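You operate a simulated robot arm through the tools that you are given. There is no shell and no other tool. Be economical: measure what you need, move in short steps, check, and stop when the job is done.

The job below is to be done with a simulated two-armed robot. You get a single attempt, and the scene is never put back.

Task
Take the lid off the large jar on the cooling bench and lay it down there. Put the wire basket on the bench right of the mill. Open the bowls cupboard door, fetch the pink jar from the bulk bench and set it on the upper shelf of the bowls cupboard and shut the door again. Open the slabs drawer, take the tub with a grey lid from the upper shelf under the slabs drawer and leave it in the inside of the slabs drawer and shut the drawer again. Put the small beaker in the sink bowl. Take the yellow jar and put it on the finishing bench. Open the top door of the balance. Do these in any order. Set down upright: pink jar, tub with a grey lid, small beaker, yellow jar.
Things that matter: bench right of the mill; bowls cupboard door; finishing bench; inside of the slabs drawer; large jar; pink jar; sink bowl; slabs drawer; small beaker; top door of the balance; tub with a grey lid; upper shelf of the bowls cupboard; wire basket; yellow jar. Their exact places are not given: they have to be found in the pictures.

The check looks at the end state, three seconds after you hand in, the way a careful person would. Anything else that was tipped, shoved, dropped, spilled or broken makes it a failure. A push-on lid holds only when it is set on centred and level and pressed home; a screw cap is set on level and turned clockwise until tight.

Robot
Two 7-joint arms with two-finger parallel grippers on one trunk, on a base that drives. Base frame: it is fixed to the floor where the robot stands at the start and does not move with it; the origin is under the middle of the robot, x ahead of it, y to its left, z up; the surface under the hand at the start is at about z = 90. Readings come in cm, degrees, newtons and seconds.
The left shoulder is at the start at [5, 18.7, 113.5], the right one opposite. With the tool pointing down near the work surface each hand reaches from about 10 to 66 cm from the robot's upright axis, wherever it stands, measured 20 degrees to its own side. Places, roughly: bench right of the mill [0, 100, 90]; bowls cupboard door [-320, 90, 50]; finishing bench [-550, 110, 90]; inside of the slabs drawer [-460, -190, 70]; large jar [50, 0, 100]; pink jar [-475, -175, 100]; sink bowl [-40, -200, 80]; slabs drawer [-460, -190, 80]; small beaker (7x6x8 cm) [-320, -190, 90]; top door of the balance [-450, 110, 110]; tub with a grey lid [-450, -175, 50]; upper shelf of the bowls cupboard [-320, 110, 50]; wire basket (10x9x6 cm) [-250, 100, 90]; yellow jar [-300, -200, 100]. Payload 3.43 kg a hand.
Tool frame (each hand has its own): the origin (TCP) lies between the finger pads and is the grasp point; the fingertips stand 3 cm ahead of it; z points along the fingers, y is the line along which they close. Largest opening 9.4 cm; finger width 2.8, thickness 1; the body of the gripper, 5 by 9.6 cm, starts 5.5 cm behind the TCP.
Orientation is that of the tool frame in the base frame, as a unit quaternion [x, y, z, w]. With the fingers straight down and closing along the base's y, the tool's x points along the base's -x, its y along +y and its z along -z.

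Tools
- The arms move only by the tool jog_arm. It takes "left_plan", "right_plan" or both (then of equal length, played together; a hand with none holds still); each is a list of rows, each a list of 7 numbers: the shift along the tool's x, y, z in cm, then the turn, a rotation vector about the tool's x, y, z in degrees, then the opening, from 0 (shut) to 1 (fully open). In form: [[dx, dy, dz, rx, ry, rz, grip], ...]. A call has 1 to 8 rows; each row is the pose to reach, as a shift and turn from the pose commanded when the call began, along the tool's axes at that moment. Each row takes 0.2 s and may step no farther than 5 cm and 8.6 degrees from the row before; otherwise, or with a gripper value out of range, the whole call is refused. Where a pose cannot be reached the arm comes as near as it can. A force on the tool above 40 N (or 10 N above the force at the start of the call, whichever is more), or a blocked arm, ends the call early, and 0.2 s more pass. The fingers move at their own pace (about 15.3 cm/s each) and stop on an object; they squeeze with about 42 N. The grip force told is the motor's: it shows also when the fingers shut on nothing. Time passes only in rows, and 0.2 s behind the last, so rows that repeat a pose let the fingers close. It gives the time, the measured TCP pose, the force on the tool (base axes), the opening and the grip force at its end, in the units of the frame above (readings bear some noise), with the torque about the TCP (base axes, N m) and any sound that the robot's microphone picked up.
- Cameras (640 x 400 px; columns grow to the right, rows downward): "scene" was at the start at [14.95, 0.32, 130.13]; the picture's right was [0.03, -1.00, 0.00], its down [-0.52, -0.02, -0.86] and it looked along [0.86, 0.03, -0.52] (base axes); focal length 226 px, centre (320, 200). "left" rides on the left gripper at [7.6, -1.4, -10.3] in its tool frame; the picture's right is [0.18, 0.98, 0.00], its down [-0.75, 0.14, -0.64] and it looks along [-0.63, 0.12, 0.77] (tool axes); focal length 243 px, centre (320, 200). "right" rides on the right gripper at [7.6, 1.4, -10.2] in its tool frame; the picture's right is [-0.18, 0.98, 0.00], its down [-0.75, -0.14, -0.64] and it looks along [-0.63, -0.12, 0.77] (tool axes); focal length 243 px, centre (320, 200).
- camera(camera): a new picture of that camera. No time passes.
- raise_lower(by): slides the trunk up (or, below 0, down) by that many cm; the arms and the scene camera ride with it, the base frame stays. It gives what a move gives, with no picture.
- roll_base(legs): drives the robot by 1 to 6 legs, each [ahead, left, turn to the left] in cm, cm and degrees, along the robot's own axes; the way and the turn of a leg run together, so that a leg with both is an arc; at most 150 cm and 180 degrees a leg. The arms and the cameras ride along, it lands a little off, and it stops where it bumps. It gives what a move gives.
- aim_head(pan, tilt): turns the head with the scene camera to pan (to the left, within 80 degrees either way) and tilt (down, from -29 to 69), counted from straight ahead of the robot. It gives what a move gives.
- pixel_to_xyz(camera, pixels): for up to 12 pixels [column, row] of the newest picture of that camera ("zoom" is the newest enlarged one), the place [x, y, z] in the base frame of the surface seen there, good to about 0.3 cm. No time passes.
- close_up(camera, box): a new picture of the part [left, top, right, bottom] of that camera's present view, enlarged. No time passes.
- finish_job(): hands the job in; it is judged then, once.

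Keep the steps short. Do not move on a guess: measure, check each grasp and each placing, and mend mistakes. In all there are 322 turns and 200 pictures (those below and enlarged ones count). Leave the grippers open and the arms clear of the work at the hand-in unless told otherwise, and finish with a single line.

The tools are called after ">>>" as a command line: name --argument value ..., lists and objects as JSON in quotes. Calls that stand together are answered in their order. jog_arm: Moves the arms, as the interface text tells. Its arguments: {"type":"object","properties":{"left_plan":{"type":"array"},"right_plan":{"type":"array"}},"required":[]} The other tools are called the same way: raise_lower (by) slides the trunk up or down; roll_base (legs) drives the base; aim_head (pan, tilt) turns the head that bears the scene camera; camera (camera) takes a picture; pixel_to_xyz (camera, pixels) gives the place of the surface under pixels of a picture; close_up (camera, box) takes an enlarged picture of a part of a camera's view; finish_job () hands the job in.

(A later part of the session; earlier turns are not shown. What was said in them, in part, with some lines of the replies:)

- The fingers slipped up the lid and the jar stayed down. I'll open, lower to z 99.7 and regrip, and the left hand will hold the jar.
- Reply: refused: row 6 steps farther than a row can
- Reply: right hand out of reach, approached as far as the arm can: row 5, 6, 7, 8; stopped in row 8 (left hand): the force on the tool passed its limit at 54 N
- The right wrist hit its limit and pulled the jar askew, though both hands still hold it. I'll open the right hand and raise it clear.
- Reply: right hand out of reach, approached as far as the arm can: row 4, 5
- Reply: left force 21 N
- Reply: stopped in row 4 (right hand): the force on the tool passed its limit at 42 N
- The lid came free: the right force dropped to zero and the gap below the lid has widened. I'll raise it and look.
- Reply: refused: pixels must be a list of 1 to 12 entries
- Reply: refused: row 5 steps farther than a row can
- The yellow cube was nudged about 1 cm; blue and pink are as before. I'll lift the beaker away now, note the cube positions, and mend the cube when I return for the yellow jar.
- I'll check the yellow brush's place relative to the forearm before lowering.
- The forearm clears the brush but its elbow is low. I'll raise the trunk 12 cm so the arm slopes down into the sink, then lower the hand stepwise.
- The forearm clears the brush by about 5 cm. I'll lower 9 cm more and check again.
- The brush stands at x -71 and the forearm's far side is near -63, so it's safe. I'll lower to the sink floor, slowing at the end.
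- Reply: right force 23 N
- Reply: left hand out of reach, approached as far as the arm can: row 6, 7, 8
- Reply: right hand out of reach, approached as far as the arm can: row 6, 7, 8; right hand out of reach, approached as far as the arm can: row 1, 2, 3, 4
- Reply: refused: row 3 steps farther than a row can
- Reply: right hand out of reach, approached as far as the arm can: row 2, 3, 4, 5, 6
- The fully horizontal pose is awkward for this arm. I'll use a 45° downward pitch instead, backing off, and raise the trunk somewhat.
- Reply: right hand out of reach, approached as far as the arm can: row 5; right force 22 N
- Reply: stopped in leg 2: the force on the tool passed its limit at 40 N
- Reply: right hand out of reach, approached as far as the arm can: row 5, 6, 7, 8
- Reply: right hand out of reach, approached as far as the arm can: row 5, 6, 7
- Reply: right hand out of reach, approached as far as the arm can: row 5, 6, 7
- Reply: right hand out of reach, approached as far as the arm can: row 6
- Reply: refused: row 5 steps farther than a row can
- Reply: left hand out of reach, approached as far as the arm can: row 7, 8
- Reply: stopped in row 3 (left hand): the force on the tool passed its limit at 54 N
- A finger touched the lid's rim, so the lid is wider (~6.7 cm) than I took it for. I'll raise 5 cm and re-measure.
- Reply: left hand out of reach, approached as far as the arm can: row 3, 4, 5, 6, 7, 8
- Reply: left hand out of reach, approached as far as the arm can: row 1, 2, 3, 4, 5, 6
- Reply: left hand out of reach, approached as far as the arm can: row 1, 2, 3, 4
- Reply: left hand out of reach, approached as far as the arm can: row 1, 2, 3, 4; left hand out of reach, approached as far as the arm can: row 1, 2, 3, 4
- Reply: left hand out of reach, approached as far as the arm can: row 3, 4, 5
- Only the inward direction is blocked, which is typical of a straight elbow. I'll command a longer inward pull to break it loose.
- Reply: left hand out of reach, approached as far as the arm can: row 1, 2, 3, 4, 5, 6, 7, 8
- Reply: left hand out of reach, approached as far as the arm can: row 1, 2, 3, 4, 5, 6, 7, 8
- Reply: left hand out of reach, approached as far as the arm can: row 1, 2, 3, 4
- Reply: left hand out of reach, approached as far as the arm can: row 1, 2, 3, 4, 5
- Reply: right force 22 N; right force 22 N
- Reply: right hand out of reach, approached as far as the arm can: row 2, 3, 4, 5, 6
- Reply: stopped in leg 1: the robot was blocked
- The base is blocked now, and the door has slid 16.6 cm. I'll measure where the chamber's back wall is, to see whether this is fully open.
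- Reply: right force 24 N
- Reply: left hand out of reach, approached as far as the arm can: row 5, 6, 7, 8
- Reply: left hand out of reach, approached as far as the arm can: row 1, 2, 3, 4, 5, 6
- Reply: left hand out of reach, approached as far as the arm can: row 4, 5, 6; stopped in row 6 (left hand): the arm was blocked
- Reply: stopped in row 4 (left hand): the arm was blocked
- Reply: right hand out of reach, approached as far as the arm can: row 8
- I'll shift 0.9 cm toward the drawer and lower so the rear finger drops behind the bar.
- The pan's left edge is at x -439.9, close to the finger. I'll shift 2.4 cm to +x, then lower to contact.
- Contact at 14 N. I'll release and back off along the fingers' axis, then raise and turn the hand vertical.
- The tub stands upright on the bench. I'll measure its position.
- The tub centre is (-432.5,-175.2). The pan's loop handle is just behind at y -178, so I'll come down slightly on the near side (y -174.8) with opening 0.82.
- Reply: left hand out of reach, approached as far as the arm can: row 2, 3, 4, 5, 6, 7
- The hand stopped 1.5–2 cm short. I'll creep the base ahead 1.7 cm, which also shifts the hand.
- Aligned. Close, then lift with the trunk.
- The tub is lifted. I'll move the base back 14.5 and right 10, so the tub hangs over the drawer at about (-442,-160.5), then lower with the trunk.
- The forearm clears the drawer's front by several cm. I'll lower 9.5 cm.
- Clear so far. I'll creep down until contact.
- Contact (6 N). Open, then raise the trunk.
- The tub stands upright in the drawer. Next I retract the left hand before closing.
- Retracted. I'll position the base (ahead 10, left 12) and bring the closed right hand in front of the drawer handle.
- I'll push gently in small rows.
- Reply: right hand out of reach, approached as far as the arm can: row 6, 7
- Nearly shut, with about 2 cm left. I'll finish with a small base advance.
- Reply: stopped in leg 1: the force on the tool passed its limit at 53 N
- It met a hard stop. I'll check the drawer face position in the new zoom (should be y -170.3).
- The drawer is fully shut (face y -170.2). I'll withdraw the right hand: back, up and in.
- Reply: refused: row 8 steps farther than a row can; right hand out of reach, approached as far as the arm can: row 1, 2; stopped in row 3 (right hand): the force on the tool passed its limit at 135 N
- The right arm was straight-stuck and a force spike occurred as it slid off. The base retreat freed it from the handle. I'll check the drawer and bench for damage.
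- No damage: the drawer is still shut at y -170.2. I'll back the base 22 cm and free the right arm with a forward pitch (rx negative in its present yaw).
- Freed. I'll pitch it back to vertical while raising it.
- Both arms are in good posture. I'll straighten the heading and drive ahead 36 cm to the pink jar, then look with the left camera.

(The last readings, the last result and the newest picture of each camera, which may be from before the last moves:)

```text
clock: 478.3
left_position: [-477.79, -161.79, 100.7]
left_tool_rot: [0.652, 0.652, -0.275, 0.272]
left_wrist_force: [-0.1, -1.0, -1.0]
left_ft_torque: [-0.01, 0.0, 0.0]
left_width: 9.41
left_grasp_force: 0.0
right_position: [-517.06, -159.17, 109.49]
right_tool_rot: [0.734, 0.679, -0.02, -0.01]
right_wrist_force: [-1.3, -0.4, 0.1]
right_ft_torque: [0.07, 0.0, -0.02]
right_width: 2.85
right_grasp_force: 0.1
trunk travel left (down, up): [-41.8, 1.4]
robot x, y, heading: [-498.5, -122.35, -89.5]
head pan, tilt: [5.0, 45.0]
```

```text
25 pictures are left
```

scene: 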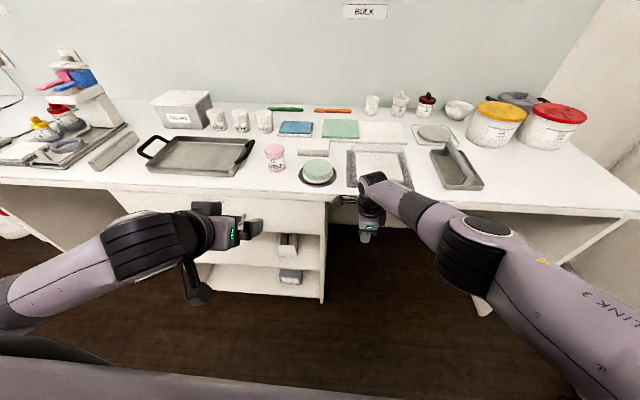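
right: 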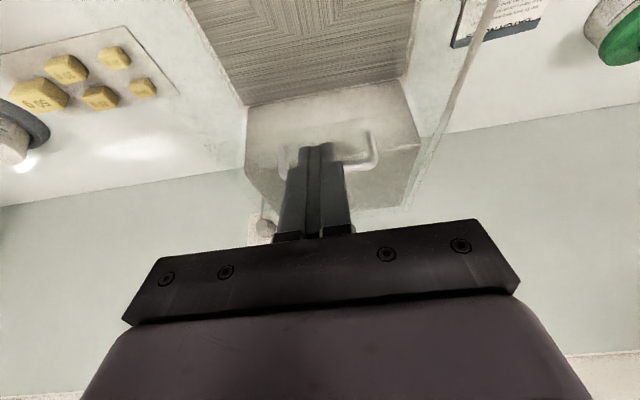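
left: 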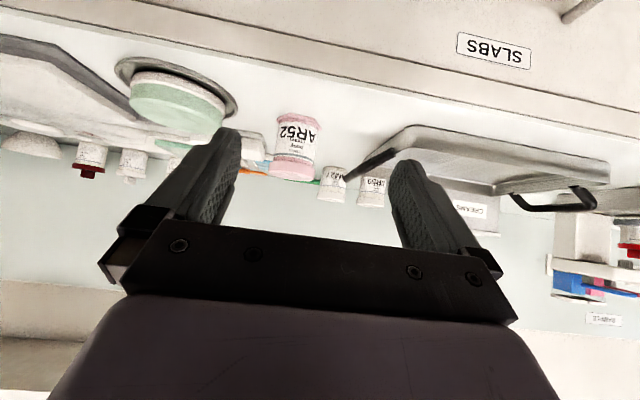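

>>> pixel_to_xyz --camera "left" --pixels '[[295, 120], [278, 122], [317, 126], [293, 165], [275, 168], [312, 172], [300, 150], [378, 160], [220, 105]]'

```text
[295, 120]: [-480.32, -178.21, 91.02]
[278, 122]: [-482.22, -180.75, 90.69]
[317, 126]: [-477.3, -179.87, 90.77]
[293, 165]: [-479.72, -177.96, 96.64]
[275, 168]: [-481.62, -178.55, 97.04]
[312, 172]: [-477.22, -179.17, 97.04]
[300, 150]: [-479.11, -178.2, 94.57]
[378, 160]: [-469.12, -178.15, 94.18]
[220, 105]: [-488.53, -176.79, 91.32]
```

The jar centre is (-479.6,-180.6), about 5.2 cm wide. I'll advance to it with opening 0.85.

>>> jog_arm --left_plan '[[-1.7, -1.2, 3.6, 0, 0, 0, 0.85], [-3.4, -1.8, 7.2, 0, 0, 0, 0.85], [-5, -1.8, 10.8, 0, 0, 0, 0.85], [-6.7, -1.8, 14.4, 0, 0, 0, 0.85], [-8.3, -1.8, 18, 0, 0, 0, 0.85], [-8.3, -1.8, 18, 0, 0, 0, 0.85]]'

>>> camera --camera "left"

```text
clock: 479.7
left_position: [-479.64, -180.49, 94.24]
left_tool_rot: [0.652, 0.651, -0.277, 0.273]
left_wrist_force: [0.0, 0.0, 0.4]
left_ft_torque: [0.0, -0.03, -0.03]
left_width: 8.01
left_grasp_force: 0.1
right_position: [-516.97, -159.0, 109.67]
right_tool_rot: [0.734, 0.678, -0.021, -0.01]
right_wrist_force: [-0.7, -0.1, 0.5]
right_ft_torque: [0.05, 0.03, -0.04]
right_width: 2.82
right_grasp_force: 0.0
trunk travel left (down, up): [-41.8, 1.4]
robot x, y, heading: [-498.39, -122.2, -89.4]
head pan, tilt: [5.0, 45.0]
```

```text
24 pictures are left
```

left: 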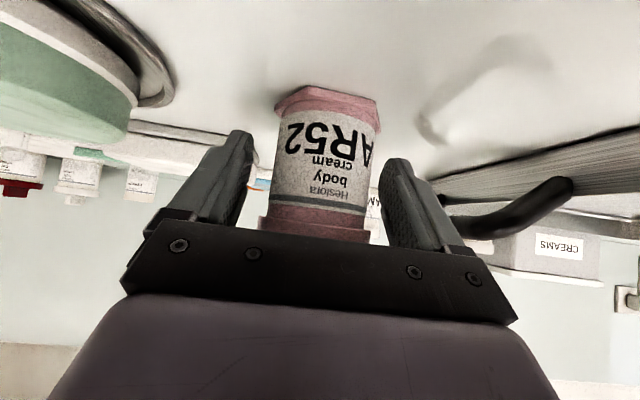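

The jar sits between the fingers. Close and lift 4 cm.

>>> jog_arm --left_plan '[[0, 0, 0, 0, 0, 0, 0.4], [0, 0, 0, 0, 0, 0, 0], [0, 0, 0, 0, 0, 0, 0], [-1, 0, -1, 0, 0, 0, 0], [-2, 0, -2, 0, 0, 0, 0], [-3, 0, -2.9, 0, 0, 0, 0], [-3, 0, -2.9, 0, 0, 0, 0]]'

>>> close_up --camera "scene" --box '[180, 90, 360, 230]'

```text
clock: 481.3
left_position: [-479.65, -180.38, 98.32]
left_tool_rot: [0.652, 0.651, -0.277, 0.273]
left_wrist_force: [-0.3, 0.7, -0.2]
left_ft_torque: [-0.03, -0.01, 0.0]
left_width: 5.97
left_grasp_force: 41.9
right_position: [-516.9, -159.02, 109.62]
right_tool_rot: [0.735, 0.678, -0.02, -0.01]
right_wrist_force: [-0.6, 0.7, 0.0]
right_ft_torque: [-0.02, 0.0, 0.01]
right_width: 2.79
right_grasp_force: 0.1
trunk travel left (down, up): [-41.8, 1.4]
robot x, y, heading: [-498.51, -122.18, -89.5]
head pan, tilt: [5.0, 45.0]
```

```text
2.86 times, centred on (270, 160) of scene
```

zoom: 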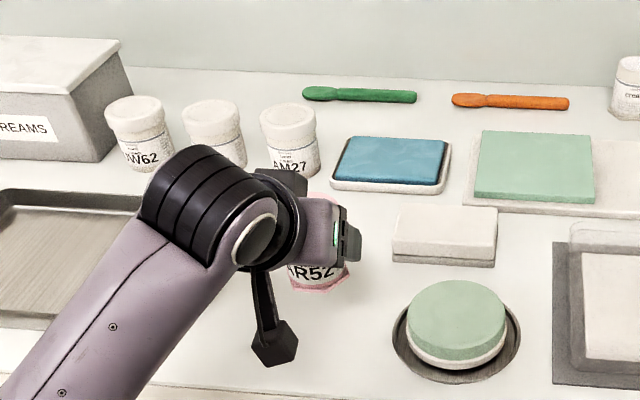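

The pink jar is held (5.97 cm). I'll tuck the right arm, lower the left hand relative to the body a bit after backing off, and turn around.

>>> roll_base --legs '[[-60, 0, 0]]'

>>> jog_arm --left_plan '[[2.3, 0, 2.2, 0, 0, 0, 0], [4.6, 0, 4.4, 0, 0, 0, 0], [6.9, 0, 6.6, 0, 0, 0, 0], [9.2, 0, 8.8, 0, 0, 0, 0], [9.2, 0, 8.8, 0, 0, 0, 0]]' --right_plan '[[2.5, 1, 0, 0, 0, 0, 0], [5, 2, 0, 0, 0, 0, 0], [7.5, 3, 0, 0, 0, 0, 0], [10, 4, 0, 0, 0, 0, 0], [10, 4, 0, 0, 0, 0, 0]]'

```text
clock: 484.6
left_position: [-480.45, -122.78, 98.45]
left_tool_rot: [0.655, 0.648, -0.278, 0.271]
left_wrist_force: [-0.1, -0.2, -0.5]
left_ft_torque: [0.01, 0.01, -0.01]
left_width: 6.0
left_grasp_force: 42.4
right_position: [-517.59, -101.26, 109.64]
right_tool_rot: [0.737, 0.676, -0.021, -0.011]
right_wrist_force: [0.1, 0.4, 0.3]
right_ft_torque: [-0.01, 0.01, 0.01]
right_width: 2.81
right_grasp_force: 0.1
trunk travel left (down, up): [-41.8, 1.4]
robot x, y, heading: [-498.49, -64.68, -90.0]
head pan, tilt: [5.0, 45.0]
```

```text
clock: 485.8
left_position: [-480.52, -122.76, 85.61]
left_tool_rot: [0.654, 0.649, -0.278, 0.272]
left_wrist_force: [0.8, 0.0, -1.7]
left_ft_torque: [0.0, 0.0, 0.0]
left_width: 5.98
left_grasp_force: 42.5
right_position: [-512.7, -91.67, 109.29]
right_tool_rot: [0.738, 0.674, -0.021, -0.011]
right_wrist_force: [0.4, 0.1, -0.3]
right_ft_torque: [-0.02, 0.01, 0.01]
right_width: 0.0
right_grasp_force: 32.6
trunk travel left (down, up): [-41.8, 1.4]
robot x, y, heading: [-498.61, -64.84, -89.8]
head pan, tilt: [5.0, 45.0]
```

Now turn around and drive east to x ≈ -341 in front of the cupboard, then turn 20° right.

>>> roll_base --legs '[[0, 0, 180], [10, -80, 0], [0, -78, 0]]'

```text
clock: 507.6
left_position: [-363.48, 12.2, 85.61]
left_tool_rot: [0.67, -0.633, -0.28, -0.268]
left_wrist_force: [-0.8, 0.0, -0.8]
left_ft_torque: [-0.01, 0.0, 0.01]
left_width: 5.45
left_grasp_force: 42.2
right_position: [-329.17, -16.64, 109.34]
right_tool_rot: [-0.7, 0.714, -0.01, 0.021]
right_wrist_force: [0.7, -0.4, -0.9]
right_ft_torque: [0.01, -0.01, 0.01]
right_width: 0.02
right_grasp_force: 33.2
trunk travel left (down, up): [-41.8, 1.4]
robot x, y, heading: [-341.46, -44.33, 93.9]
head pan, tilt: [5.0, 45.0]
```

The grip width changed from 5.98 to 5.45, so the jar may have shifted. I'll look with the left camera.

>>> camera --camera "left"

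```text
22 pictures are left
```

left: 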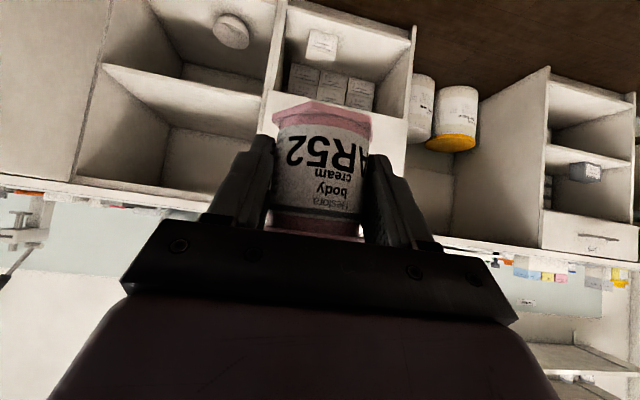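

The jar slid slightly in the grip but is held. I'll turn 24° right and lower the trunk 30.

>>> roll_base --legs '[[0, 0, -24]]'

>>> raise_lower --by -30

>>> aim_head --pan 10 --tilt 30

>>> camera --camera "scene"

```text
clock: 509.2
left_position: [-338.36, 16.33, 85.61]
left_tool_rot: [-0.524, 0.758, 0.218, 0.321]
left_wrist_force: [0.9, -0.3, -0.6]
left_ft_torque: [0.0, 0.04, 0.0]
left_width: 5.44
left_grasp_force: 41.7
right_position: [-318.8, -23.96, 109.4]
right_tool_rot: [-0.536, 0.844, -0.014, 0.018]
right_wrist_force: [0.4, 0.0, -0.3]
right_ft_torque: [-0.02, -0.02, 0.0]
right_width: 0.0
right_grasp_force: 33.5
trunk travel left (down, up): [-41.8, 1.4]
robot x, y, heading: [-341.47, -44.53, 69.9]
head pan, tilt: [5.0, 45.0]
```

```text
clock: 512.2
left_position: [-338.44, 16.36, 55.65]
left_tool_rot: [-0.524, 0.759, 0.217, 0.32]
left_wrist_force: [0.5, 0.3, -0.6]
left_ft_torque: [-0.04, 0.01, 0.02]
left_width: 5.44
left_grasp_force: 41.9
right_position: [-318.85, -23.96, 79.22]
right_tool_rot: [-0.536, 0.844, -0.015, 0.019]
right_wrist_force: [-0.4, -0.4, -0.1]
right_ft_torque: [0.0, -0.01, 0.01]
right_width: 0.0
right_grasp_force: 32.9
trunk travel left (down, up): [-11.8, 31.4]
robot x, y, heading: [-341.51, -44.86, 70.0]
head pan, tilt: [5.0, 45.0]
```

```text
clock: 513.0
left_position: [-338.41, 16.31, 55.51]
left_tool_rot: [-0.524, 0.758, 0.218, 0.321]
left_wrist_force: [-0.3, -0.6, -1.0]
left_ft_torque: [-0.02, 0.01, -0.01]
left_width: 5.43
left_grasp_force: 42.5
right_position: [-318.81, -24.01, 79.27]
right_tool_rot: [-0.535, 0.844, -0.014, 0.018]
right_wrist_force: [0.3, -0.5, -0.4]
right_ft_torque: [0.01, 0.02, 0.0]
right_width: 0.01
right_grasp_force: 32.4
trunk travel left (down, up): [-11.8, 31.4]
robot x, y, heading: [-341.18, -44.38, 69.9]
head pan, tilt: [10.0, 30.0]
```

```text
21 pictures are left
```

scene: 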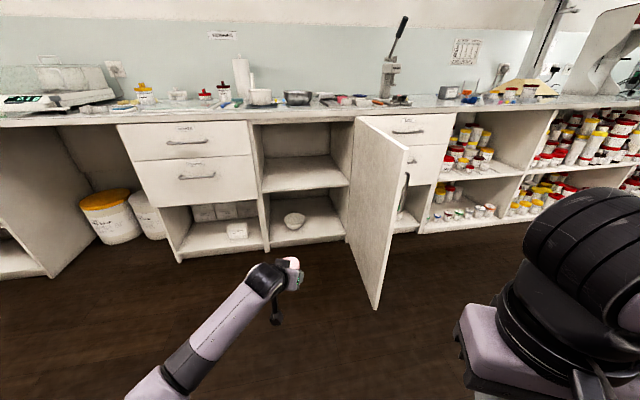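

The way to the shelf is clear. I'll drive diagonally so the hand moves straight +y by 60 cm (ahead 56.4, left 20.5).

>>> roll_base --legs '[[56.4, 20.5, 0]]'

>>> aim_head --pan 15 --tilt 45

>>> camera --camera "scene"

```text
clock: 516.4
left_position: [-339.25, 75.97, 55.63]
left_tool_rot: [-0.529, 0.755, 0.221, 0.319]
left_wrist_force: [0.9, -0.2, -1.7]
left_ft_torque: [-0.02, -0.02, 0.02]
left_width: 5.45
left_grasp_force: 42.1
right_position: [-319.18, 35.78, 79.24]
right_tool_rot: [-0.541, 0.841, -0.014, 0.019]
right_wrist_force: [-0.3, 0.5, 0.1]
right_ft_torque: [-0.02, 0.01, 0.02]
right_width: 0.0
right_grasp_force: 33.0
trunk travel left (down, up): [-11.8, 31.4]
robot x, y, heading: [-341.43, 15.07, 70.5]
head pan, tilt: [10.0, 30.0]
```

```text
clock: 517.1
left_position: [-339.1, 75.91, 55.6]
left_tool_rot: [-0.528, 0.756, 0.219, 0.319]
left_wrist_force: [-0.1, 0.3, -0.6]
left_ft_torque: [0.0, 0.02, 0.01]
left_width: 5.48
left_grasp_force: 41.9
right_position: [-319.16, 35.85, 79.29]
right_tool_rot: [-0.54, 0.841, -0.013, 0.02]
right_wrist_force: [0.4, -0.3, 0.7]
right_ft_torque: [0.02, 0.01, -0.04]
right_width: 0.0
right_grasp_force: 33.2
trunk travel left (down, up): [-11.8, 31.4]
robot x, y, heading: [-341.54, 14.95, 70.5]
head pan, tilt: [15.0, 45.0]
```

```text
20 pictures are left
```

scene: 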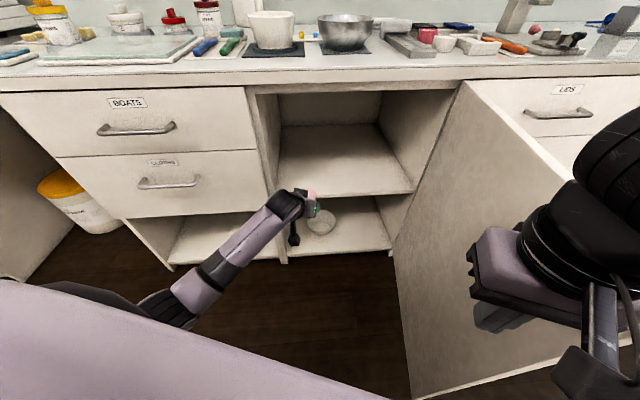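

>>> pixel_to_xyz --camera "scene" --pixels '[[285, 140], [275, 160], [330, 198], [340, 175], [410, 190], [310, 165], [300, 190], [400, 120], [425, 300]]'

>>> close_up --camera "scene" --box '[240, 130, 400, 260]'

```text
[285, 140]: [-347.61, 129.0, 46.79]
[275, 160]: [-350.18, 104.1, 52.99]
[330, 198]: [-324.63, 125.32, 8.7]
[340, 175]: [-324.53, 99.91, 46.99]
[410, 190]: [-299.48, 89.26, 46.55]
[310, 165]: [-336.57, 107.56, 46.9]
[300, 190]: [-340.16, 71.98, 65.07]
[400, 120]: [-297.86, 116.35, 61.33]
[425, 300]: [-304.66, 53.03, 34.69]
```

```text
3.08 times, centred on (320, 195) of scene
```

zoom: 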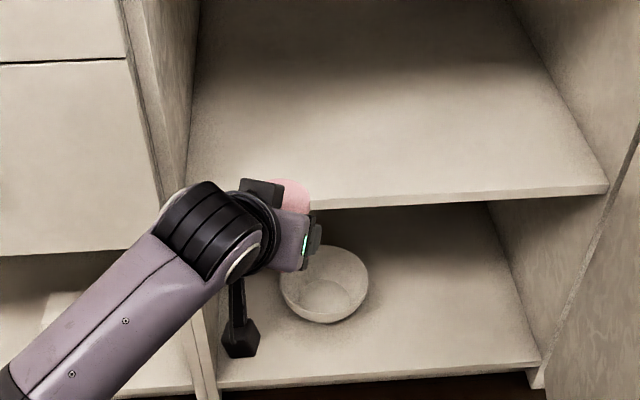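

I'll check where the right elbow is relative to the door before advancing.

>>> aim_head --pan -45 --tilt 40

>>> camera --camera "scene"

```text
clock: 518.5
left_position: [-339.16, 75.94, 55.56]
left_tool_rot: [-0.528, 0.755, 0.22, 0.319]
left_wrist_force: [-1.0, 0.6, -1.1]
left_ft_torque: [-0.02, -0.01, 0.0]
left_width: 5.46
left_grasp_force: 41.4
right_position: [-319.27, 35.78, 79.26]
right_tool_rot: [-0.541, 0.841, -0.014, 0.018]
right_wrist_force: [0.2, 0.5, 1.3]
right_ft_torque: [-0.01, -0.02, 0.01]
right_width: 0.01
right_grasp_force: 32.7
trunk travel left (down, up): [-11.8, 31.4]
robot x, y, heading: [-341.12, 15.22, 70.5]
head pan, tilt: [-45.0, 40.0]
```

```text
18 pictures are left
```

scene: 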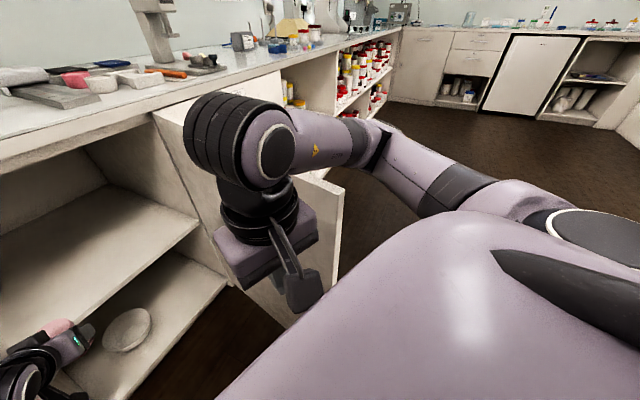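

>>> pixel_to_xyz --camera "scene" --pixels '[[380, 160], [340, 150], [330, 170], [335, 185], [320, 180], [300, 170], [340, 195], [400, 185]]'

```text
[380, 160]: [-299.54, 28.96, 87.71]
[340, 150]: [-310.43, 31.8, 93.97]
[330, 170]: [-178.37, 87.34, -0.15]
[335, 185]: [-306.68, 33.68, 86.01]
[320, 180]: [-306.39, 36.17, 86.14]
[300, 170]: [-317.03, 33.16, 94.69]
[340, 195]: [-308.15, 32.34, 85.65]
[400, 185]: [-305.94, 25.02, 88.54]
```

The right elbow hangs just beyond the door's free end at about the door's top height, so driving in would catch the door. I'll raise the trunk 15 so the right arm passes above the door, and reach lower and closer with the left arm.

>>> raise_lower --by 15

>>> jog_arm --left_plan '[[2.5, 0, 0.6, 0, 0, 0, 0], [5, 0, 1.2, 0, 0, 0, 0], [7.5, 0, 1.8, 0, 0, 0, 0], [10, 0, 2.4, 0, 0, 0, 0], [12.5, 0, 3, 0, 0, 0, 0], [15.5, 0, 4, 0, 0, 0, 0], [15.5, 0, 4, 0, 0, 0, 0]]'

```text
clock: 520.2
left_position: [-339.19, 75.97, 70.55]
left_tool_rot: [-0.529, 0.755, 0.22, 0.319]
left_wrist_force: [-0.5, -0.2, -1.3]
left_ft_torque: [0.0, 0.03, 0.03]
left_width: 5.43
left_grasp_force: 41.7
right_position: [-319.22, 35.97, 94.26]
right_tool_rot: [-0.54, 0.841, -0.014, 0.018]
right_wrist_force: [-0.6, 0.1, 0.7]
right_ft_torque: [-0.02, 0.0, -0.01]
right_width: 0.0
right_grasp_force: 33.2
trunk travel left (down, up): [-26.8, 16.4]
robot x, y, heading: [-341.16, 15.07, 70.4]
head pan, tilt: [-45.0, 40.0]
```

```text
clock: 521.8
left_position: [-341.85, 68.3, 56.55]
left_tool_rot: [-0.528, 0.755, 0.221, 0.32]
left_wrist_force: [-0.3, 0.1, -0.5]
left_ft_torque: [0.0, 0.01, 0.01]
left_width: 5.45
left_grasp_force: 41.5
right_position: [-319.16, 35.85, 94.23]
right_tool_rot: [-0.541, 0.841, -0.014, 0.018]
right_wrist_force: [0.0, 0.5, -0.4]
right_ft_torque: [-0.01, 0.03, -0.01]
right_width: 0.01
right_grasp_force: 33.0
trunk travel left (down, up): [-26.8, 16.4]
robot x, y, heading: [-341.16, 15.0, 70.4]
head pan, tilt: [-45.0, 40.0]
```

I'll drive in: hand to about (-336.5, 98).

>>> roll_base --legs '[[29.8, 4.9, 0]]'

>>> aim_head --pan 15 --tilt 50

>>> camera --camera "scene"

```text
clock: 523.9
left_position: [-336.38, 97.94, 56.65]
left_tool_rot: [-0.528, 0.756, 0.22, 0.319]
left_wrist_force: [0.4, 0.5, -1.1]
left_ft_torque: [-0.03, -0.02, 0.0]
left_width: 5.42
left_grasp_force: 42.3
right_position: [-313.87, 65.4, 94.21]
right_tool_rot: [-0.541, 0.841, -0.013, 0.018]
right_wrist_force: [-0.8, -0.1, 0.3]
right_ft_torque: [0.01, 0.01, 0.0]
right_width: 0.0
right_grasp_force: 33.4
trunk travel left (down, up): [-26.8, 16.4]
robot x, y, heading: [-336.0, 44.52, 70.5]
head pan, tilt: [-45.0, 40.0]
```

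```text
clock: 525.1
left_position: [-336.48, 97.79, 56.72]
left_tool_rot: [-0.527, 0.756, 0.22, 0.319]
left_wrist_force: [0.0, -0.3, -1.1]
left_ft_torque: [0.0, 0.0, -0.01]
left_width: 5.46
left_grasp_force: 42.2
right_position: [-313.87, 65.37, 94.34]
right_tool_rot: [-0.54, 0.841, -0.013, 0.018]
right_wrist_force: [0.7, -0.6, 0.7]
right_ft_torque: [0.01, 0.0, 0.0]
right_width: 0.0
right_grasp_force: 32.6
trunk travel left (down, up): [-26.8, 16.4]
robot x, y, heading: [-336.3, 44.68, 70.7]
head pan, tilt: [15.0, 50.0]
```

```text
17 pictures are left
```

scene: 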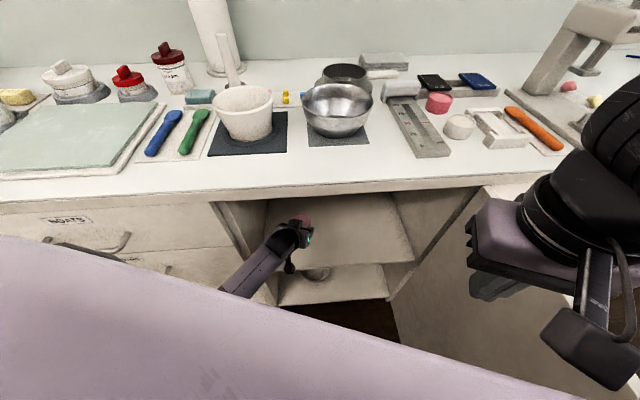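

The jar is above the shelf. I'll check its attitude with the left camera.

>>> camera --camera "left"

```text
16 pictures are left
```

left: 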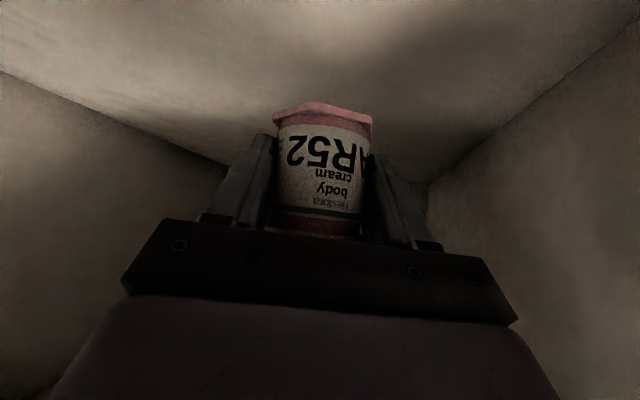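

The jar looks upright, perhaps slightly higher in the grip. I'll lower 4.5 cm with the arm, then creep.

>>> jog_arm --left_plan '[[1.6, 0, 1.6, 0, 0, 0, 0], [3, 0, 3, 0, 0, 0, 0], [3.5, 0, 3.5, 0, 0, 0, 0], [3.5, 0, 3.5, 0, 0, 0, 0]]'

```text
clock: 526.1
left_position: [-336.51, 97.78, 51.73]
left_tool_rot: [-0.528, 0.756, 0.22, 0.319]
left_wrist_force: [-0.3, 0.8, -1.3]
left_ft_torque: [-0.03, -0.02, -0.02]
left_width: 5.43
left_grasp_force: 41.9
right_position: [-313.87, 65.39, 94.27]
right_tool_rot: [-0.541, 0.841, -0.014, 0.018]
right_wrist_force: [0.5, 0.1, 0.1]
right_ft_torque: [0.03, 0.0, 0.04]
right_width: 0.0
right_grasp_force: 33.3
trunk travel left (down, up): [-26.8, 16.4]
robot x, y, heading: [-336.33, 44.52, 70.7]
head pan, tilt: [15.0, 50.0]
```

>>> jog_arm --left_plan '[[0.2, 0, 0.2, 0, 0, 0, 0], [0.4, 0, 0.4, 0, 0, 0, 0], [0.6, 0, 0.6, 0, 0, 0, 0], [0.6, 0, 0.6, 0, 0, 0, 0]]'

```text
clock: 527.1
left_position: [-336.42, 97.91, 50.94]
left_tool_rot: [-0.528, 0.755, 0.221, 0.32]
left_wrist_force: [-0.6, -0.3, 1.5]
left_ft_torque: [0.05, -0.01, 0.02]
left_width: 5.44
left_grasp_force: 42.1
right_position: [-313.91, 65.21, 94.2]
right_tool_rot: [-0.54, 0.841, -0.014, 0.018]
right_wrist_force: [0.5, 0.4, -0.2]
right_ft_torque: [0.01, -0.02, -0.02]
right_width: 0.0
right_grasp_force: 33.2
trunk travel left (down, up): [-26.8, 16.4]
robot x, y, heading: [-336.01, 44.58, 70.4]
head pan, tilt: [15.0, 50.0]
```

Contact is beginning. A bit more to seat it level.

>>> jog_arm --left_plan '[[0.15, 0, 0.15, 0, 0, 0, 0], [0.3, 0, 0.3, 0, 0, 0, 0], [0.3, 0, 0.3, 0, 0, 0, 0]]'

>>> camera --camera "left"

```text
clock: 528.0
left_position: [-336.29, 97.99, 50.83]
left_tool_rot: [-0.526, 0.755, 0.222, 0.323]
left_wrist_force: [-2.7, -2.5, 17.2]
left_ft_torque: [0.61, 0.06, 0.07]
left_width: 5.44
left_grasp_force: 42.4
right_position: [-314.01, 65.23, 94.29]
right_tool_rot: [-0.541, 0.841, -0.013, 0.02]
right_wrist_force: [-1.0, 0.0, -0.1]
right_ft_torque: [0.02, 0.03, -0.01]
right_width: 0.0
right_grasp_force: 33.1
trunk travel left (down, up): [-26.8, 16.4]
robot x, y, heading: [-335.84, 44.37, 70.6]
head pan, tilt: [15.0, 50.0]
```

```text
15 pictures are left
```

left: 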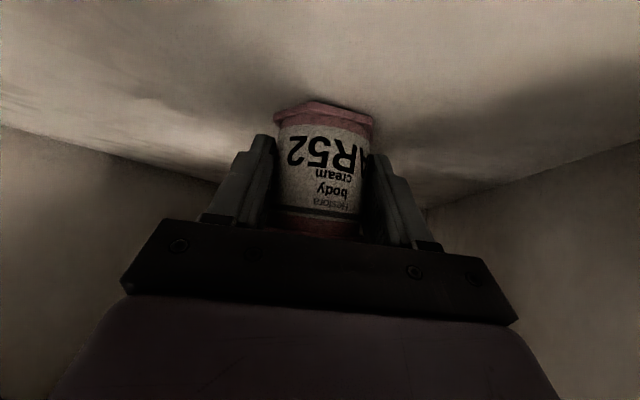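

The torque says it touches at its far edge, so the jar leans a few degrees. I'll ease up, pitch -6°, and seat it again.

>>> jog_arm --left_plan '[[-0.3, 0, -0.3, 0, 0, 0, 0], [-0.3, 0, -0.3, 0, -3, 0, 0], [-0.3, 0, -0.3, 0, -6, 0, 0], [-0.1, 0, -0.1, 0, -6, 0, 0], [0, 0, 0, 0, -6, 0, 0]]'

```text
clock: 529.1
left_position: [-337.88, 99.71, 51.07]
left_tool_rot: [-0.51, 0.737, 0.265, 0.356]
left_wrist_force: [-1.7, 0.1, -1.2]
left_ft_torque: [0.01, -0.07, -0.1]
left_width: 5.45
left_grasp_force: 41.7
right_position: [-313.86, 65.23, 94.29]
right_tool_rot: [-0.54, 0.841, -0.014, 0.018]
right_wrist_force: [0.2, 0.5, -0.2]
right_ft_torque: [0.0, 0.03, 0.06]
right_width: 0.01
right_grasp_force: 33.6
trunk travel left (down, up): [-26.8, 16.4]
robot x, y, heading: [-335.82, 44.44, 70.7]
head pan, tilt: [15.0, 50.0]
```

>>> jog_arm --left_plan '[[0.25, 0, 0.2, 0, 0, 0, 0], [0.5, 0, 0.4, 0, 0, 0, 0], [0.5, 0, 0.4, 0, 0, 0, 0]]'

```text
clock: 530.1
left_position: [-337.95, 100.91, 51.6]
left_tool_rot: [-0.506, 0.733, 0.273, 0.363]
left_wrist_force: [-3.0, -1.0, -1.8]
left_ft_torque: [0.18, -0.13, -0.19]
left_width: 5.42
left_grasp_force: 41.9
right_position: [-313.77, 65.3, 94.36]
right_tool_rot: [-0.539, 0.842, -0.014, 0.019]
right_wrist_force: [0.7, -0.8, 0.7]
right_ft_torque: [0.05, 0.05, 0.0]
right_width: 0.01
right_grasp_force: 33.5
trunk travel left (down, up): [-26.8, 16.4]
robot x, y, heading: [-336.04, 44.34, 70.3]
head pan, tilt: [15.0, 50.0]
stopped in row 3 (left hand): the arm was blocked; the commanded pose is now the measured one
```

The left arm is blocked internally, so I'll lower with the trunk instead.

>>> raise_lower --by -0.8

>>> camera --camera "left"

```text
clock: 530.7
left_position: [-338.12, 101.03, 50.87]
left_tool_rot: [-0.504, 0.733, 0.277, 0.363]
left_wrist_force: [-1.5, 3.1, 10.3]
left_ft_torque: [-0.02, -0.01, 0.04]
left_width: 5.42
left_grasp_force: 42.1
right_position: [-313.83, 65.41, 93.47]
right_tool_rot: [-0.54, 0.841, -0.014, 0.018]
right_wrist_force: [-0.2, 0.3, 0.0]
right_ft_torque: [-0.01, 0.01, 0.02]
right_width: 0.0
right_grasp_force: 32.5
trunk travel left (down, up): [-26.0, 17.2]
robot x, y, heading: [-336.09, 44.54, 70.4]
head pan, tilt: [15.0, 50.0]
```

```text
14 pictures are left
```

left: 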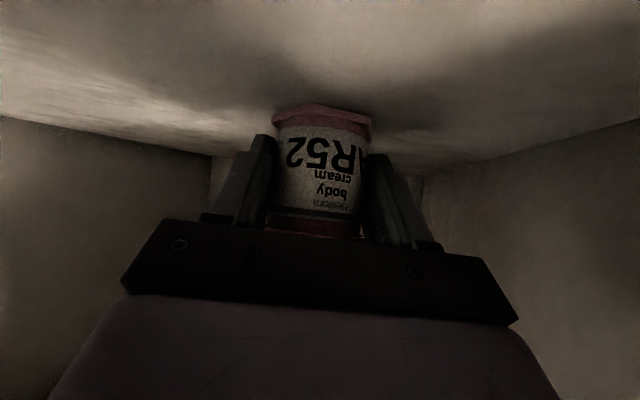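

Now 10 N with nearly zero torque, so the jar is seated flat. I'll open and withdraw straight back with the base.

>>> jog_arm --left_plan '[[0, 0, 0, 0, 0, 0, 0.75], [0, 0, 0, 0, 0, 0, 0.95], [0, 0, 0, 0, 0, 0, 0.95]]'

>>> roll_base --legs '[[-30, 0, 0]]'

>>> camera --camera "scene"

```text
clock: 531.5
left_position: [-338.29, 100.87, 50.72]
left_tool_rot: [-0.505, 0.735, 0.275, 0.36]
left_wrist_force: [-0.4, -0.3, -0.1]
left_ft_torque: [0.0, -0.02, -0.01]
left_width: 8.95
left_grasp_force: 0.1
right_position: [-313.8, 65.21, 93.33]
right_tool_rot: [-0.541, 0.841, -0.015, 0.018]
right_wrist_force: [0.4, 0.4, -0.1]
right_ft_torque: [-0.03, 0.01, 0.01]
right_width: 0.03
right_grasp_force: 32.9
trunk travel left (down, up): [-26.0, 17.2]
robot x, y, heading: [-335.84, 44.53, 70.3]
head pan, tilt: [15.0, 50.0]
```

```text
clock: 533.6
left_position: [-348.66, 72.68, 50.64]
left_tool_rot: [-0.508, 0.733, 0.276, 0.358]
left_wrist_force: [-0.2, 0.2, -1.2]
left_ft_torque: [0.02, 0.02, 0.0]
left_width: 8.92
left_grasp_force: 0.1
right_position: [-324.05, 37.23, 93.51]
right_tool_rot: [-0.542, 0.84, -0.015, 0.019]
right_wrist_force: [-0.9, 0.0, -0.1]
right_ft_torque: [-0.01, 0.0, 0.02]
right_width: 0.0
right_grasp_force: 33.2
trunk travel left (down, up): [-26.0, 17.2]
robot x, y, heading: [-345.26, 15.79, 70.8]
head pan, tilt: [15.0, 50.0]
```

```text
13 pictures are left
```

scene: 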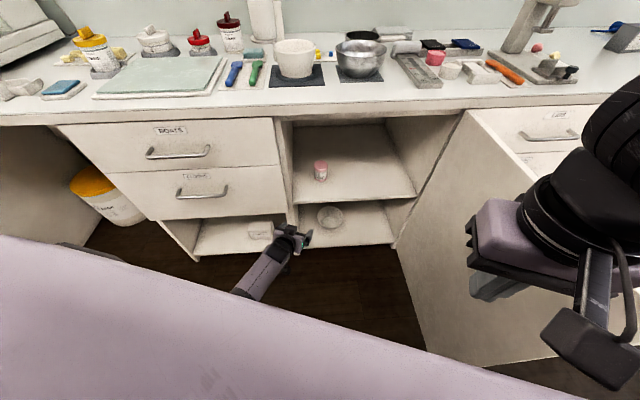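

The pink jar stands upright on the upper shelf. To close the door, I'll first back off and tuck the left arm up to a fingers-down pose.

>>> roll_base --legs '[[-25, 0, 0]]'

>>> jog_arm --left_plan '[[-1.9, 0, -3.2, 0, 6.4, 0, 1], [-3.9, 0, -6.4, 0, 12.8, 0, 1], [-5.8, 0, -9.5, 0, 19.2, 0, 1], [-7.7, 0, -12.7, 0, 25.6, 0, 1], [-9.7, 0, -15.9, 0, 32, 0, 1], [-11.6, 0, -19, 0, 38.4, 0, 1], [-13.5, 0, -22.2, 0, 44.8, 0, 1], [-15.5, 0, -25.4, 0, 51, 0, 1]]'

```text
clock: 535.4
left_position: [-356.94, 48.86, 50.57]
left_tool_rot: [-0.506, 0.734, 0.276, 0.359]
left_wrist_force: [0.9, 0.7, 0.2]
left_ft_torque: [0.01, 0.02, -0.01]
left_width: 8.92
left_grasp_force: 0.1
right_position: [-332.13, 13.36, 93.4]
right_tool_rot: [-0.542, 0.84, -0.014, 0.019]
right_wrist_force: [0.5, -0.4, 0.0]
right_ft_torque: [0.02, -0.02, 0.0]
right_width: 0.0
right_grasp_force: 33.6
trunk travel left (down, up): [-26.0, 17.2]
robot x, y, heading: [-354.38, -7.48, 70.9]
head pan, tilt: [15.0, 50.0]
```

```text
clock: 537.2
left_position: [-367.89, 42.67, 73.82]
left_tool_rot: [-0.596, 0.792, 0.13, -0.034]
left_wrist_force: [0.6, 0.2, -0.3]
left_ft_torque: [0.03, 0.02, 0.01]
left_width: 9.39
left_grasp_force: 0.0
left hand out of reach, approached as far as the arm can: row 8
right_position: [-332.12, 13.4, 93.42]
right_tool_rot: [-0.543, 0.84, -0.013, 0.018]
right_wrist_force: [0.6, -0.9, -0.5]
right_ft_torque: [0.01, 0.02, 0.03]
right_width: 0.0
right_grasp_force: 33.2
trunk travel left (down, up): [-26.0, 17.2]
robot x, y, heading: [-354.3, -7.31, 70.7]
head pan, tilt: [15.0, 50.0]
stopped in row 8 (left hand): the arm was blocked; the commanded pose is now the measured one
```

Mostly up. I'll continue raising and drawing it in.

>>> jog_arm --left_plan '[[1, 0, -4, 0, 0, 0, 1], [2, 0, -8, 0, 0, 0, 1], [4, 0, -12, 0, 0, 0, 1], [6, 0, -16, 0, 0, 0, 1], [8, 0, -20, 0, 0, 0, 1], [10, 0, -24, 0, 0, 0, 1]]'

```text
clock: 537.7
left_position: [-374.84, 42.86, 78.92]
left_tool_rot: [-0.615, 0.758, 0.198, -0.089]
left_wrist_force: [0.0, 0.7, 0.4]
left_ft_torque: [0.01, 0.01, -0.05]
left_width: 9.37
left_grasp_force: 0.1
left hand out of reach, approached as far as the arm can: row 2
right_position: [-332.29, 13.4, 93.43]
right_tool_rot: [-0.541, 0.84, -0.013, 0.018]
right_wrist_force: [0.4, -1.1, 0.0]
right_ft_torque: [0.01, 0.03, 0.02]
right_width: 0.0
right_grasp_force: 32.8
trunk travel left (down, up): [-26.0, 17.2]
robot x, y, heading: [-354.14, -7.68, 70.4]
head pan, tilt: [15.0, 50.0]
stopped in row 2 (left hand): the arm was blocked; the commanded pose is now the measured one
```

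The left arm stays a little out but will be clear if I stop the base at y ≈ 30. I'll extend the right hand, straighten the heading, and bring the closed right hand over to the door's outer side.

>>> jog_arm --right_plan '[[-3.5, 0, 0, 0, 0, 0, 0], [-7, 0, 0, 0, 0, 0, 0], [-10, 0, 0, 0, 0, 0, 0]]'

>>> roll_base --legs '[[0, 0, 19.6], [12, -42, 0]]'

>>> aim_head --pan -5 --tilt 40

>>> camera --camera "scene"

```text
clock: 538.5
left_position: [-374.95, 42.84, 78.93]
left_tool_rot: [-0.615, 0.758, 0.198, -0.09]
left_wrist_force: [0.0, 0.3, 0.0]
left_ft_torque: [0.0, 0.0, 0.01]
left_width: 9.38
left_grasp_force: 0.1
right_position: [-328.03, 22.46, 93.56]
right_tool_rot: [-0.542, 0.84, -0.014, 0.019]
right_wrist_force: [-0.3, 0.7, 0.1]
right_ft_torque: [0.0, -0.01, 0.01]
right_width: 0.0
right_grasp_force: 32.6
trunk travel left (down, up): [-26.0, 17.2]
robot x, y, heading: [-354.35, -7.87, 70.5]
head pan, tilt: [15.0, 50.0]
```

```text
clock: 543.3
left_position: [-351.83, 44.58, 78.91]
left_tool_rot: [0.733, -0.644, -0.181, 0.122]
left_wrist_force: [0.3, 0.1, 0.3]
left_ft_torque: [-0.03, -0.01, 0.02]
left_width: 9.39
left_grasp_force: 0.0
right_position: [-300.83, 40.77, 93.55]
right_tool_rot: [-0.675, 0.737, -0.011, 0.02]
right_wrist_force: [0.5, 0.2, -0.1]
right_ft_torque: [-0.02, -0.01, 0.01]
right_width: 0.02
right_grasp_force: 32.5
trunk travel left (down, up): [-26.0, 17.2]
robot x, y, heading: [-315.49, 3.74, 90.0]
head pan, tilt: [15.0, 50.0]
stopped in leg 2: the robot was blocked; the commanded pose is now the measured one
```

```text
clock: 544.1
left_position: [-351.76, 44.47, 79.09]
left_tool_rot: [0.734, -0.644, -0.181, 0.122]
left_wrist_force: [0.3, 0.8, -0.9]
left_ft_torque: [0.0, 0.02, 0.03]
left_width: 9.38
left_grasp_force: 0.1
right_position: [-300.78, 40.74, 93.58]
right_tool_rot: [-0.675, 0.737, -0.01, 0.021]
right_wrist_force: [0.3, 0.5, -0.2]
right_ft_torque: [0.04, 0.01, -0.01]
right_width: 0.0
right_grasp_force: 33.1
trunk travel left (down, up): [-26.0, 17.2]
robot x, y, heading: [-315.21, 3.94, 89.9]
head pan, tilt: [-5.0, 40.0]
```

```text
12 pictures are left
```

scene: 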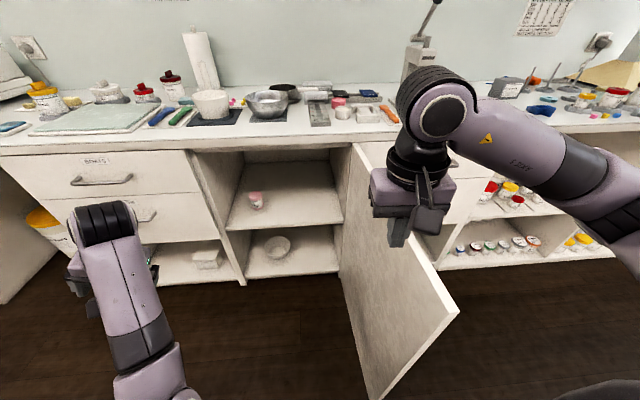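

The base bumped the door's end slightly. I'll measure where the door is now.

>>> pixel_to_xyz --camera "scene" --pixels '[[452, 300], [430, 262], [445, 290], [400, 300], [360, 160], [400, 220], [395, 240], [256, 200]]'

```text
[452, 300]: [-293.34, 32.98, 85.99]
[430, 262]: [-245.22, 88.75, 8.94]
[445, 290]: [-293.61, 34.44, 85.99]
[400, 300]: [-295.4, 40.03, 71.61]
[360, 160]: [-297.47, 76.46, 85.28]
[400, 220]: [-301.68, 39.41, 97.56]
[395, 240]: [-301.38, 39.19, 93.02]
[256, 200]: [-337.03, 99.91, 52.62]
```

The door stands at about 93° now. I'll back the base 5 cm, move the closed right hand over the door's top to its outer side, and lower it there.

>>> roll_base --legs '[[-5, 0, 0]]'

>>> jog_arm --right_plan '[[-1, -4, 0, 0, 0, 0, 0], [-2.5, -8, 0, 0, 0, 0, 0], [-4, -12, 0, 0, 0, 0, 0], [-4.5, -14.5, 0, 0, 0, 0, 0], [-4.5, -14.5, 4, 0, 0, 0, 0], [-4.5, -14.5, 8, 0, 0, 0, 0], [-4.5, -14.5, 11.5, 0, 0, 0, 0], [-4.5, -14.5, 11.5, 0, 0, 0, 0]]'

>>> camera --camera "scene"

```text
clock: 545.1
left_position: [-351.77, 39.47, 78.92]
left_tool_rot: [0.733, -0.644, -0.182, 0.122]
left_wrist_force: [-0.9, -0.1, 0.1]
left_ft_torque: [0.03, 0.0, 0.04]
left_width: 9.39
left_grasp_force: 0.0
right_position: [-300.8, 35.74, 93.7]
right_tool_rot: [-0.675, 0.737, -0.01, 0.021]
right_wrist_force: [0.0, -0.1, 0.1]
right_ft_torque: [-0.01, -0.03, 0.0]
right_width: 0.0
right_grasp_force: 32.8
trunk travel left (down, up): [-26.0, 17.2]
robot x, y, heading: [-315.78, -0.89, 89.7]
head pan, tilt: [-5.0, 40.0]
```

```text
clock: 546.9
left_position: [-351.87, 39.54, 78.95]
left_tool_rot: [0.733, -0.644, -0.181, 0.121]
left_wrist_force: [-0.1, -0.3, -0.2]
left_ft_torque: [-0.02, -0.02, 0.02]
left_width: 9.41
left_grasp_force: 0.0
right_position: [-285.54, 38.91, 82.66]
right_tool_rot: [-0.676, 0.737, -0.011, 0.02]
right_wrist_force: [0.0, -0.8, 0.2]
right_ft_torque: [0.0, -0.01, -0.01]
right_width: 0.0
right_grasp_force: 33.4
trunk travel left (down, up): [-26.0, 17.2]
robot x, y, heading: [-315.48, -1.6, 90.0]
head pan, tilt: [-5.0, 40.0]
```

```text
11 pictures are left
```

scene: 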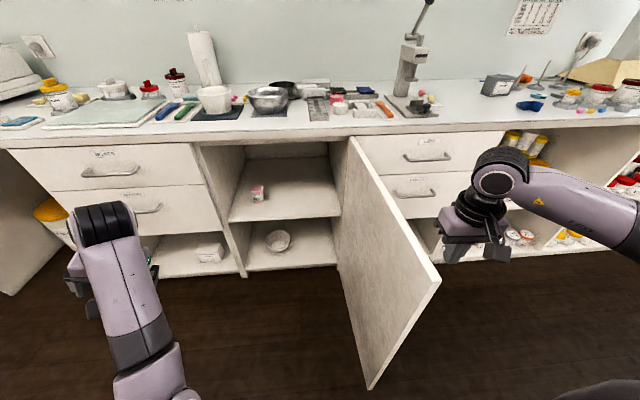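

The fist is outside the door. I'll drive along the closing arc in short legs.

>>> roll_base --legs '[[0.9, 20.8, 0], [4, 11.6, 0], [6.9, 10.2, 0]]'

>>> camera --camera "scene"

```text
clock: 551.7
left_position: [-393.99, 51.48, 78.99]
left_tool_rot: [0.732, -0.646, -0.18, 0.121]
left_wrist_force: [0.1, -0.8, 0.6]
left_ft_torque: [-0.01, 0.02, -0.02]
left_width: 9.42
left_grasp_force: 0.0
right_position: [-327.67, 50.59, 82.81]
right_tool_rot: [-0.674, 0.738, -0.011, 0.021]
right_wrist_force: [-0.5, 0.0, -0.2]
right_ft_torque: [-0.02, -0.04, 0.01]
right_width: 0.0
right_grasp_force: 32.6
trunk travel left (down, up): [-26.0, 17.2]
robot x, y, heading: [-358.01, 10.94, 90.0]
head pan, tilt: [-5.0, 40.0]
```

```text
10 pictures are left
```

scene: 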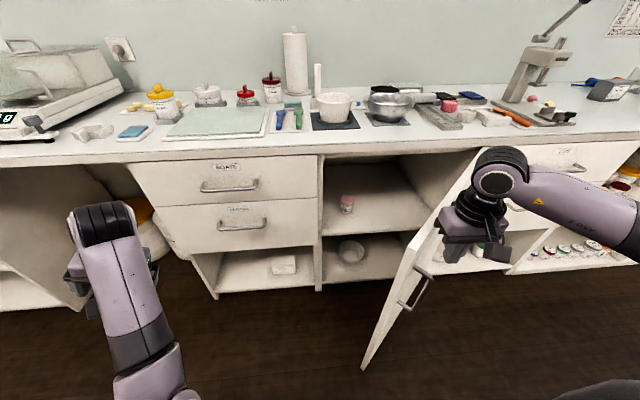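

The door is half closed and the pink jar is undisturbed. I'll continue along the arc.

>>> roll_base --legs '[[9.2, 8.1, 0], [11, 5.4, 0]]'

>>> jog_arm --right_plan '[[-2.5, 0.4, 0, 0, 0, 0, 0], [-5, 0.8, 0, 0, 0, 0, 0], [-7.5, 1.2, 0, 0, 0, 0, 0], [-9.5, 1.5, 0, 0, 0, 0, 0], [-11, 1.6, 0, 0, 0, 0, 0], [-12.2, 1.6, 0, 0, 0, 0, 0]]'

>>> camera --camera "scene"

```text
clock: 554.0
left_position: [-407.3, 71.75, 78.87]
left_tool_rot: [0.732, -0.645, -0.181, 0.121]
left_wrist_force: [0.2, -0.2, 0.0]
left_ft_torque: [-0.02, 0.05, 0.03]
left_width: 9.43
left_grasp_force: 0.1
right_position: [-341.16, 70.91, 82.69]
right_tool_rot: [-0.675, 0.738, -0.011, 0.021]
right_wrist_force: [-0.7, 0.2, -0.3]
right_ft_torque: [0.0, -0.01, 0.02]
right_width: 0.0
right_grasp_force: 32.9
trunk travel left (down, up): [-26.0, 17.2]
robot x, y, heading: [-371.43, 30.85, 89.9]
head pan, tilt: [-5.0, 40.0]
```

```text
clock: 555.3
left_position: [-407.28, 71.6, 79.07]
left_tool_rot: [0.732, -0.645, -0.182, 0.12]
left_wrist_force: [0.2, 0.4, 0.2]
left_ft_torque: [-0.01, 0.05, 0.0]
left_width: 9.41
left_grasp_force: 0.0
right_position: [-341.73, 81.45, 82.93]
right_tool_rot: [-0.678, 0.735, -0.017, 0.016]
right_wrist_force: [0.2, -22.6, 9.7]
right_ft_torque: [2.05, 0.17, 0.32]
right_width: 0.0
right_grasp_force: 32.8
trunk travel left (down, up): [-26.0, 17.2]
robot x, y, heading: [-371.41, 30.92, 89.9]
head pan, tilt: [-5.0, 40.0]
stopped in row 6 (right hand): the force on the tool passed its limit at 50 N (the readings are from after the stop); the commanded pose is now the measured one
```

```text
9 pictures are left
```

scene: 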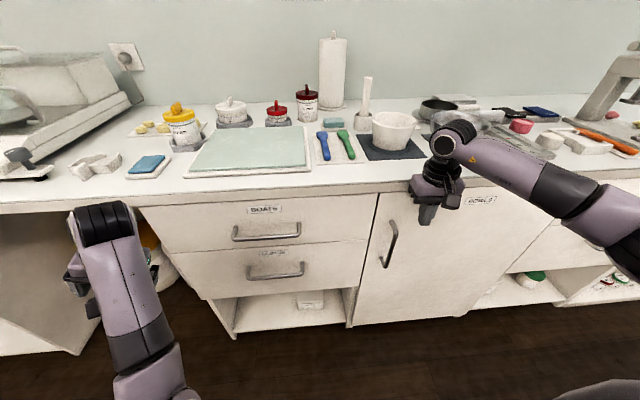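

The door looks shut. I'll measure its face near the handle edge.

>>> pixel_to_xyz --camera "scene" --pixels '[[385, 215], [370, 290], [375, 230], [440, 290], [340, 275], [400, 310], [490, 215]]'

>>> close_up --camera "scene" --box '[330, 180, 450, 340]'

```text
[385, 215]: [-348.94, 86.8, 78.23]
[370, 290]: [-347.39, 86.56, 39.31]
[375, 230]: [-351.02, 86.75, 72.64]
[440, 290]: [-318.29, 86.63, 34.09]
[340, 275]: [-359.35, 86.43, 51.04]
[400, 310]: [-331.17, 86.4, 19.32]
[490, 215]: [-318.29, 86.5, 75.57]
```

```text
2.50 times, centred on (390, 260) of scene
```

zoom: 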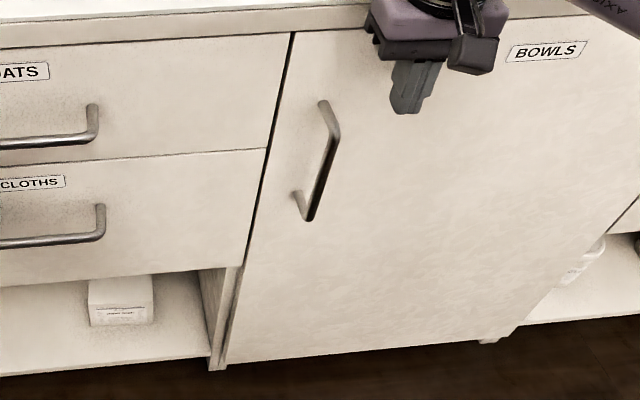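

The door is flush and shut (y 86.5 along its whole face). I'll back away and open both grippers.

>>> roll_base --legs '[[-45, 0, 0]]'

>>> jog_arm --right_plan '[[0, 0, -2, 0, 0, 0, 1], [0, 0, -4, 0, 0, 0, 1], [0, 0, -6, 0, 0, 0, 1]]'

>>> aim_head --pan 20 --tilt 20

>>> camera --camera "scene"

```text
clock: 558.0
left_position: [-407.5, 27.47, 79.02]
left_tool_rot: [0.73, -0.647, -0.182, 0.122]
left_wrist_force: [0.1, -0.4, 0.2]
left_ft_torque: [-0.02, 0.02, 0.03]
left_width: 9.39
left_grasp_force: 0.0
right_position: [-341.76, 37.13, 82.63]
right_tool_rot: [-0.675, 0.737, -0.018, 0.015]
right_wrist_force: [0.3, 0.0, -0.7]
right_ft_torque: [0.01, 0.01, 0.02]
right_width: 0.01
right_grasp_force: 33.3
trunk travel left (down, up): [-26.0, 17.2]
robot x, y, heading: [-371.41, -13.68, 89.4]
head pan, tilt: [-5.0, 40.0]
```

```text
clock: 558.8
left_position: [-407.45, 27.53, 78.95]
left_tool_rot: [0.73, -0.647, -0.182, 0.122]
left_wrist_force: [0.8, 0.7, 0.1]
left_ft_torque: [0.0, -0.02, -0.01]
left_width: 9.38
left_grasp_force: 0.0
right_position: [-342.03, 37.04, 88.49]
right_tool_rot: [-0.675, 0.737, -0.018, 0.016]
right_wrist_force: [-0.5, 0.5, -0.4]
right_ft_torque: [0.01, 0.04, -0.01]
right_width: 9.38
right_grasp_force: 0.0
trunk travel left (down, up): [-26.0, 17.2]
robot x, y, heading: [-371.68, -13.14, 89.3]
head pan, tilt: [-5.0, 40.0]
```

```text
clock: 559.6
left_position: [-407.4, 27.54, 78.98]
left_tool_rot: [0.73, -0.648, -0.182, 0.121]
left_wrist_force: [-1.1, -0.2, 0.4]
left_ft_torque: [0.0, -0.01, -0.02]
left_width: 9.39
left_grasp_force: 0.0
right_position: [-342.05, 37.14, 88.54]
right_tool_rot: [-0.675, 0.738, -0.018, 0.014]
right_wrist_force: [-0.6, 0.9, -0.6]
right_ft_torque: [-0.01, 0.01, 0.01]
right_width: 9.39
right_grasp_force: 0.0
trunk travel left (down, up): [-26.0, 17.2]
robot x, y, heading: [-371.73, -13.89, 89.5]
head pan, tilt: [20.0, 20.0]
```

```text
7 pictures are left
```

scene: 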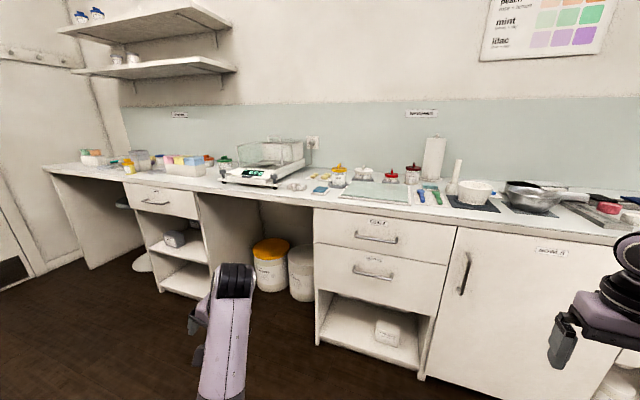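

I'll take one last check that the balance's top door is still open.

>>> close_up --camera "scene" --box '[90, 120, 330, 210]'

```text
2.67 times, centred on (210, 165) of scene
```

zoom: 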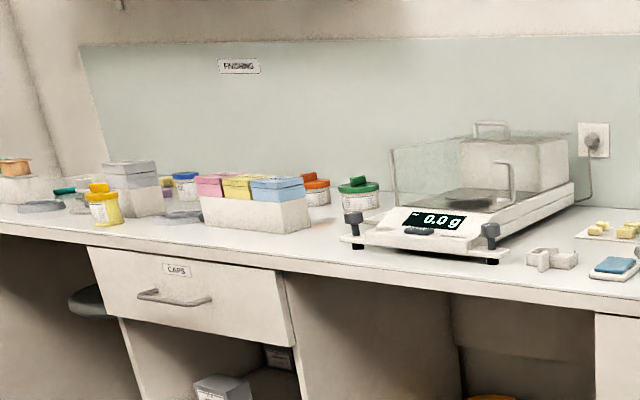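

The handle is at the back, so the top door is still open. The yellow jar stands upright on the finishing bench, and the grippers are open and clear, so I'm handing in.

>>> finish_job

```text
The job is handed in.
```

All seven jobs are done and handed in; on the way I nudged a small yellow cube on the sample bench about 1 cm and pushed it back.
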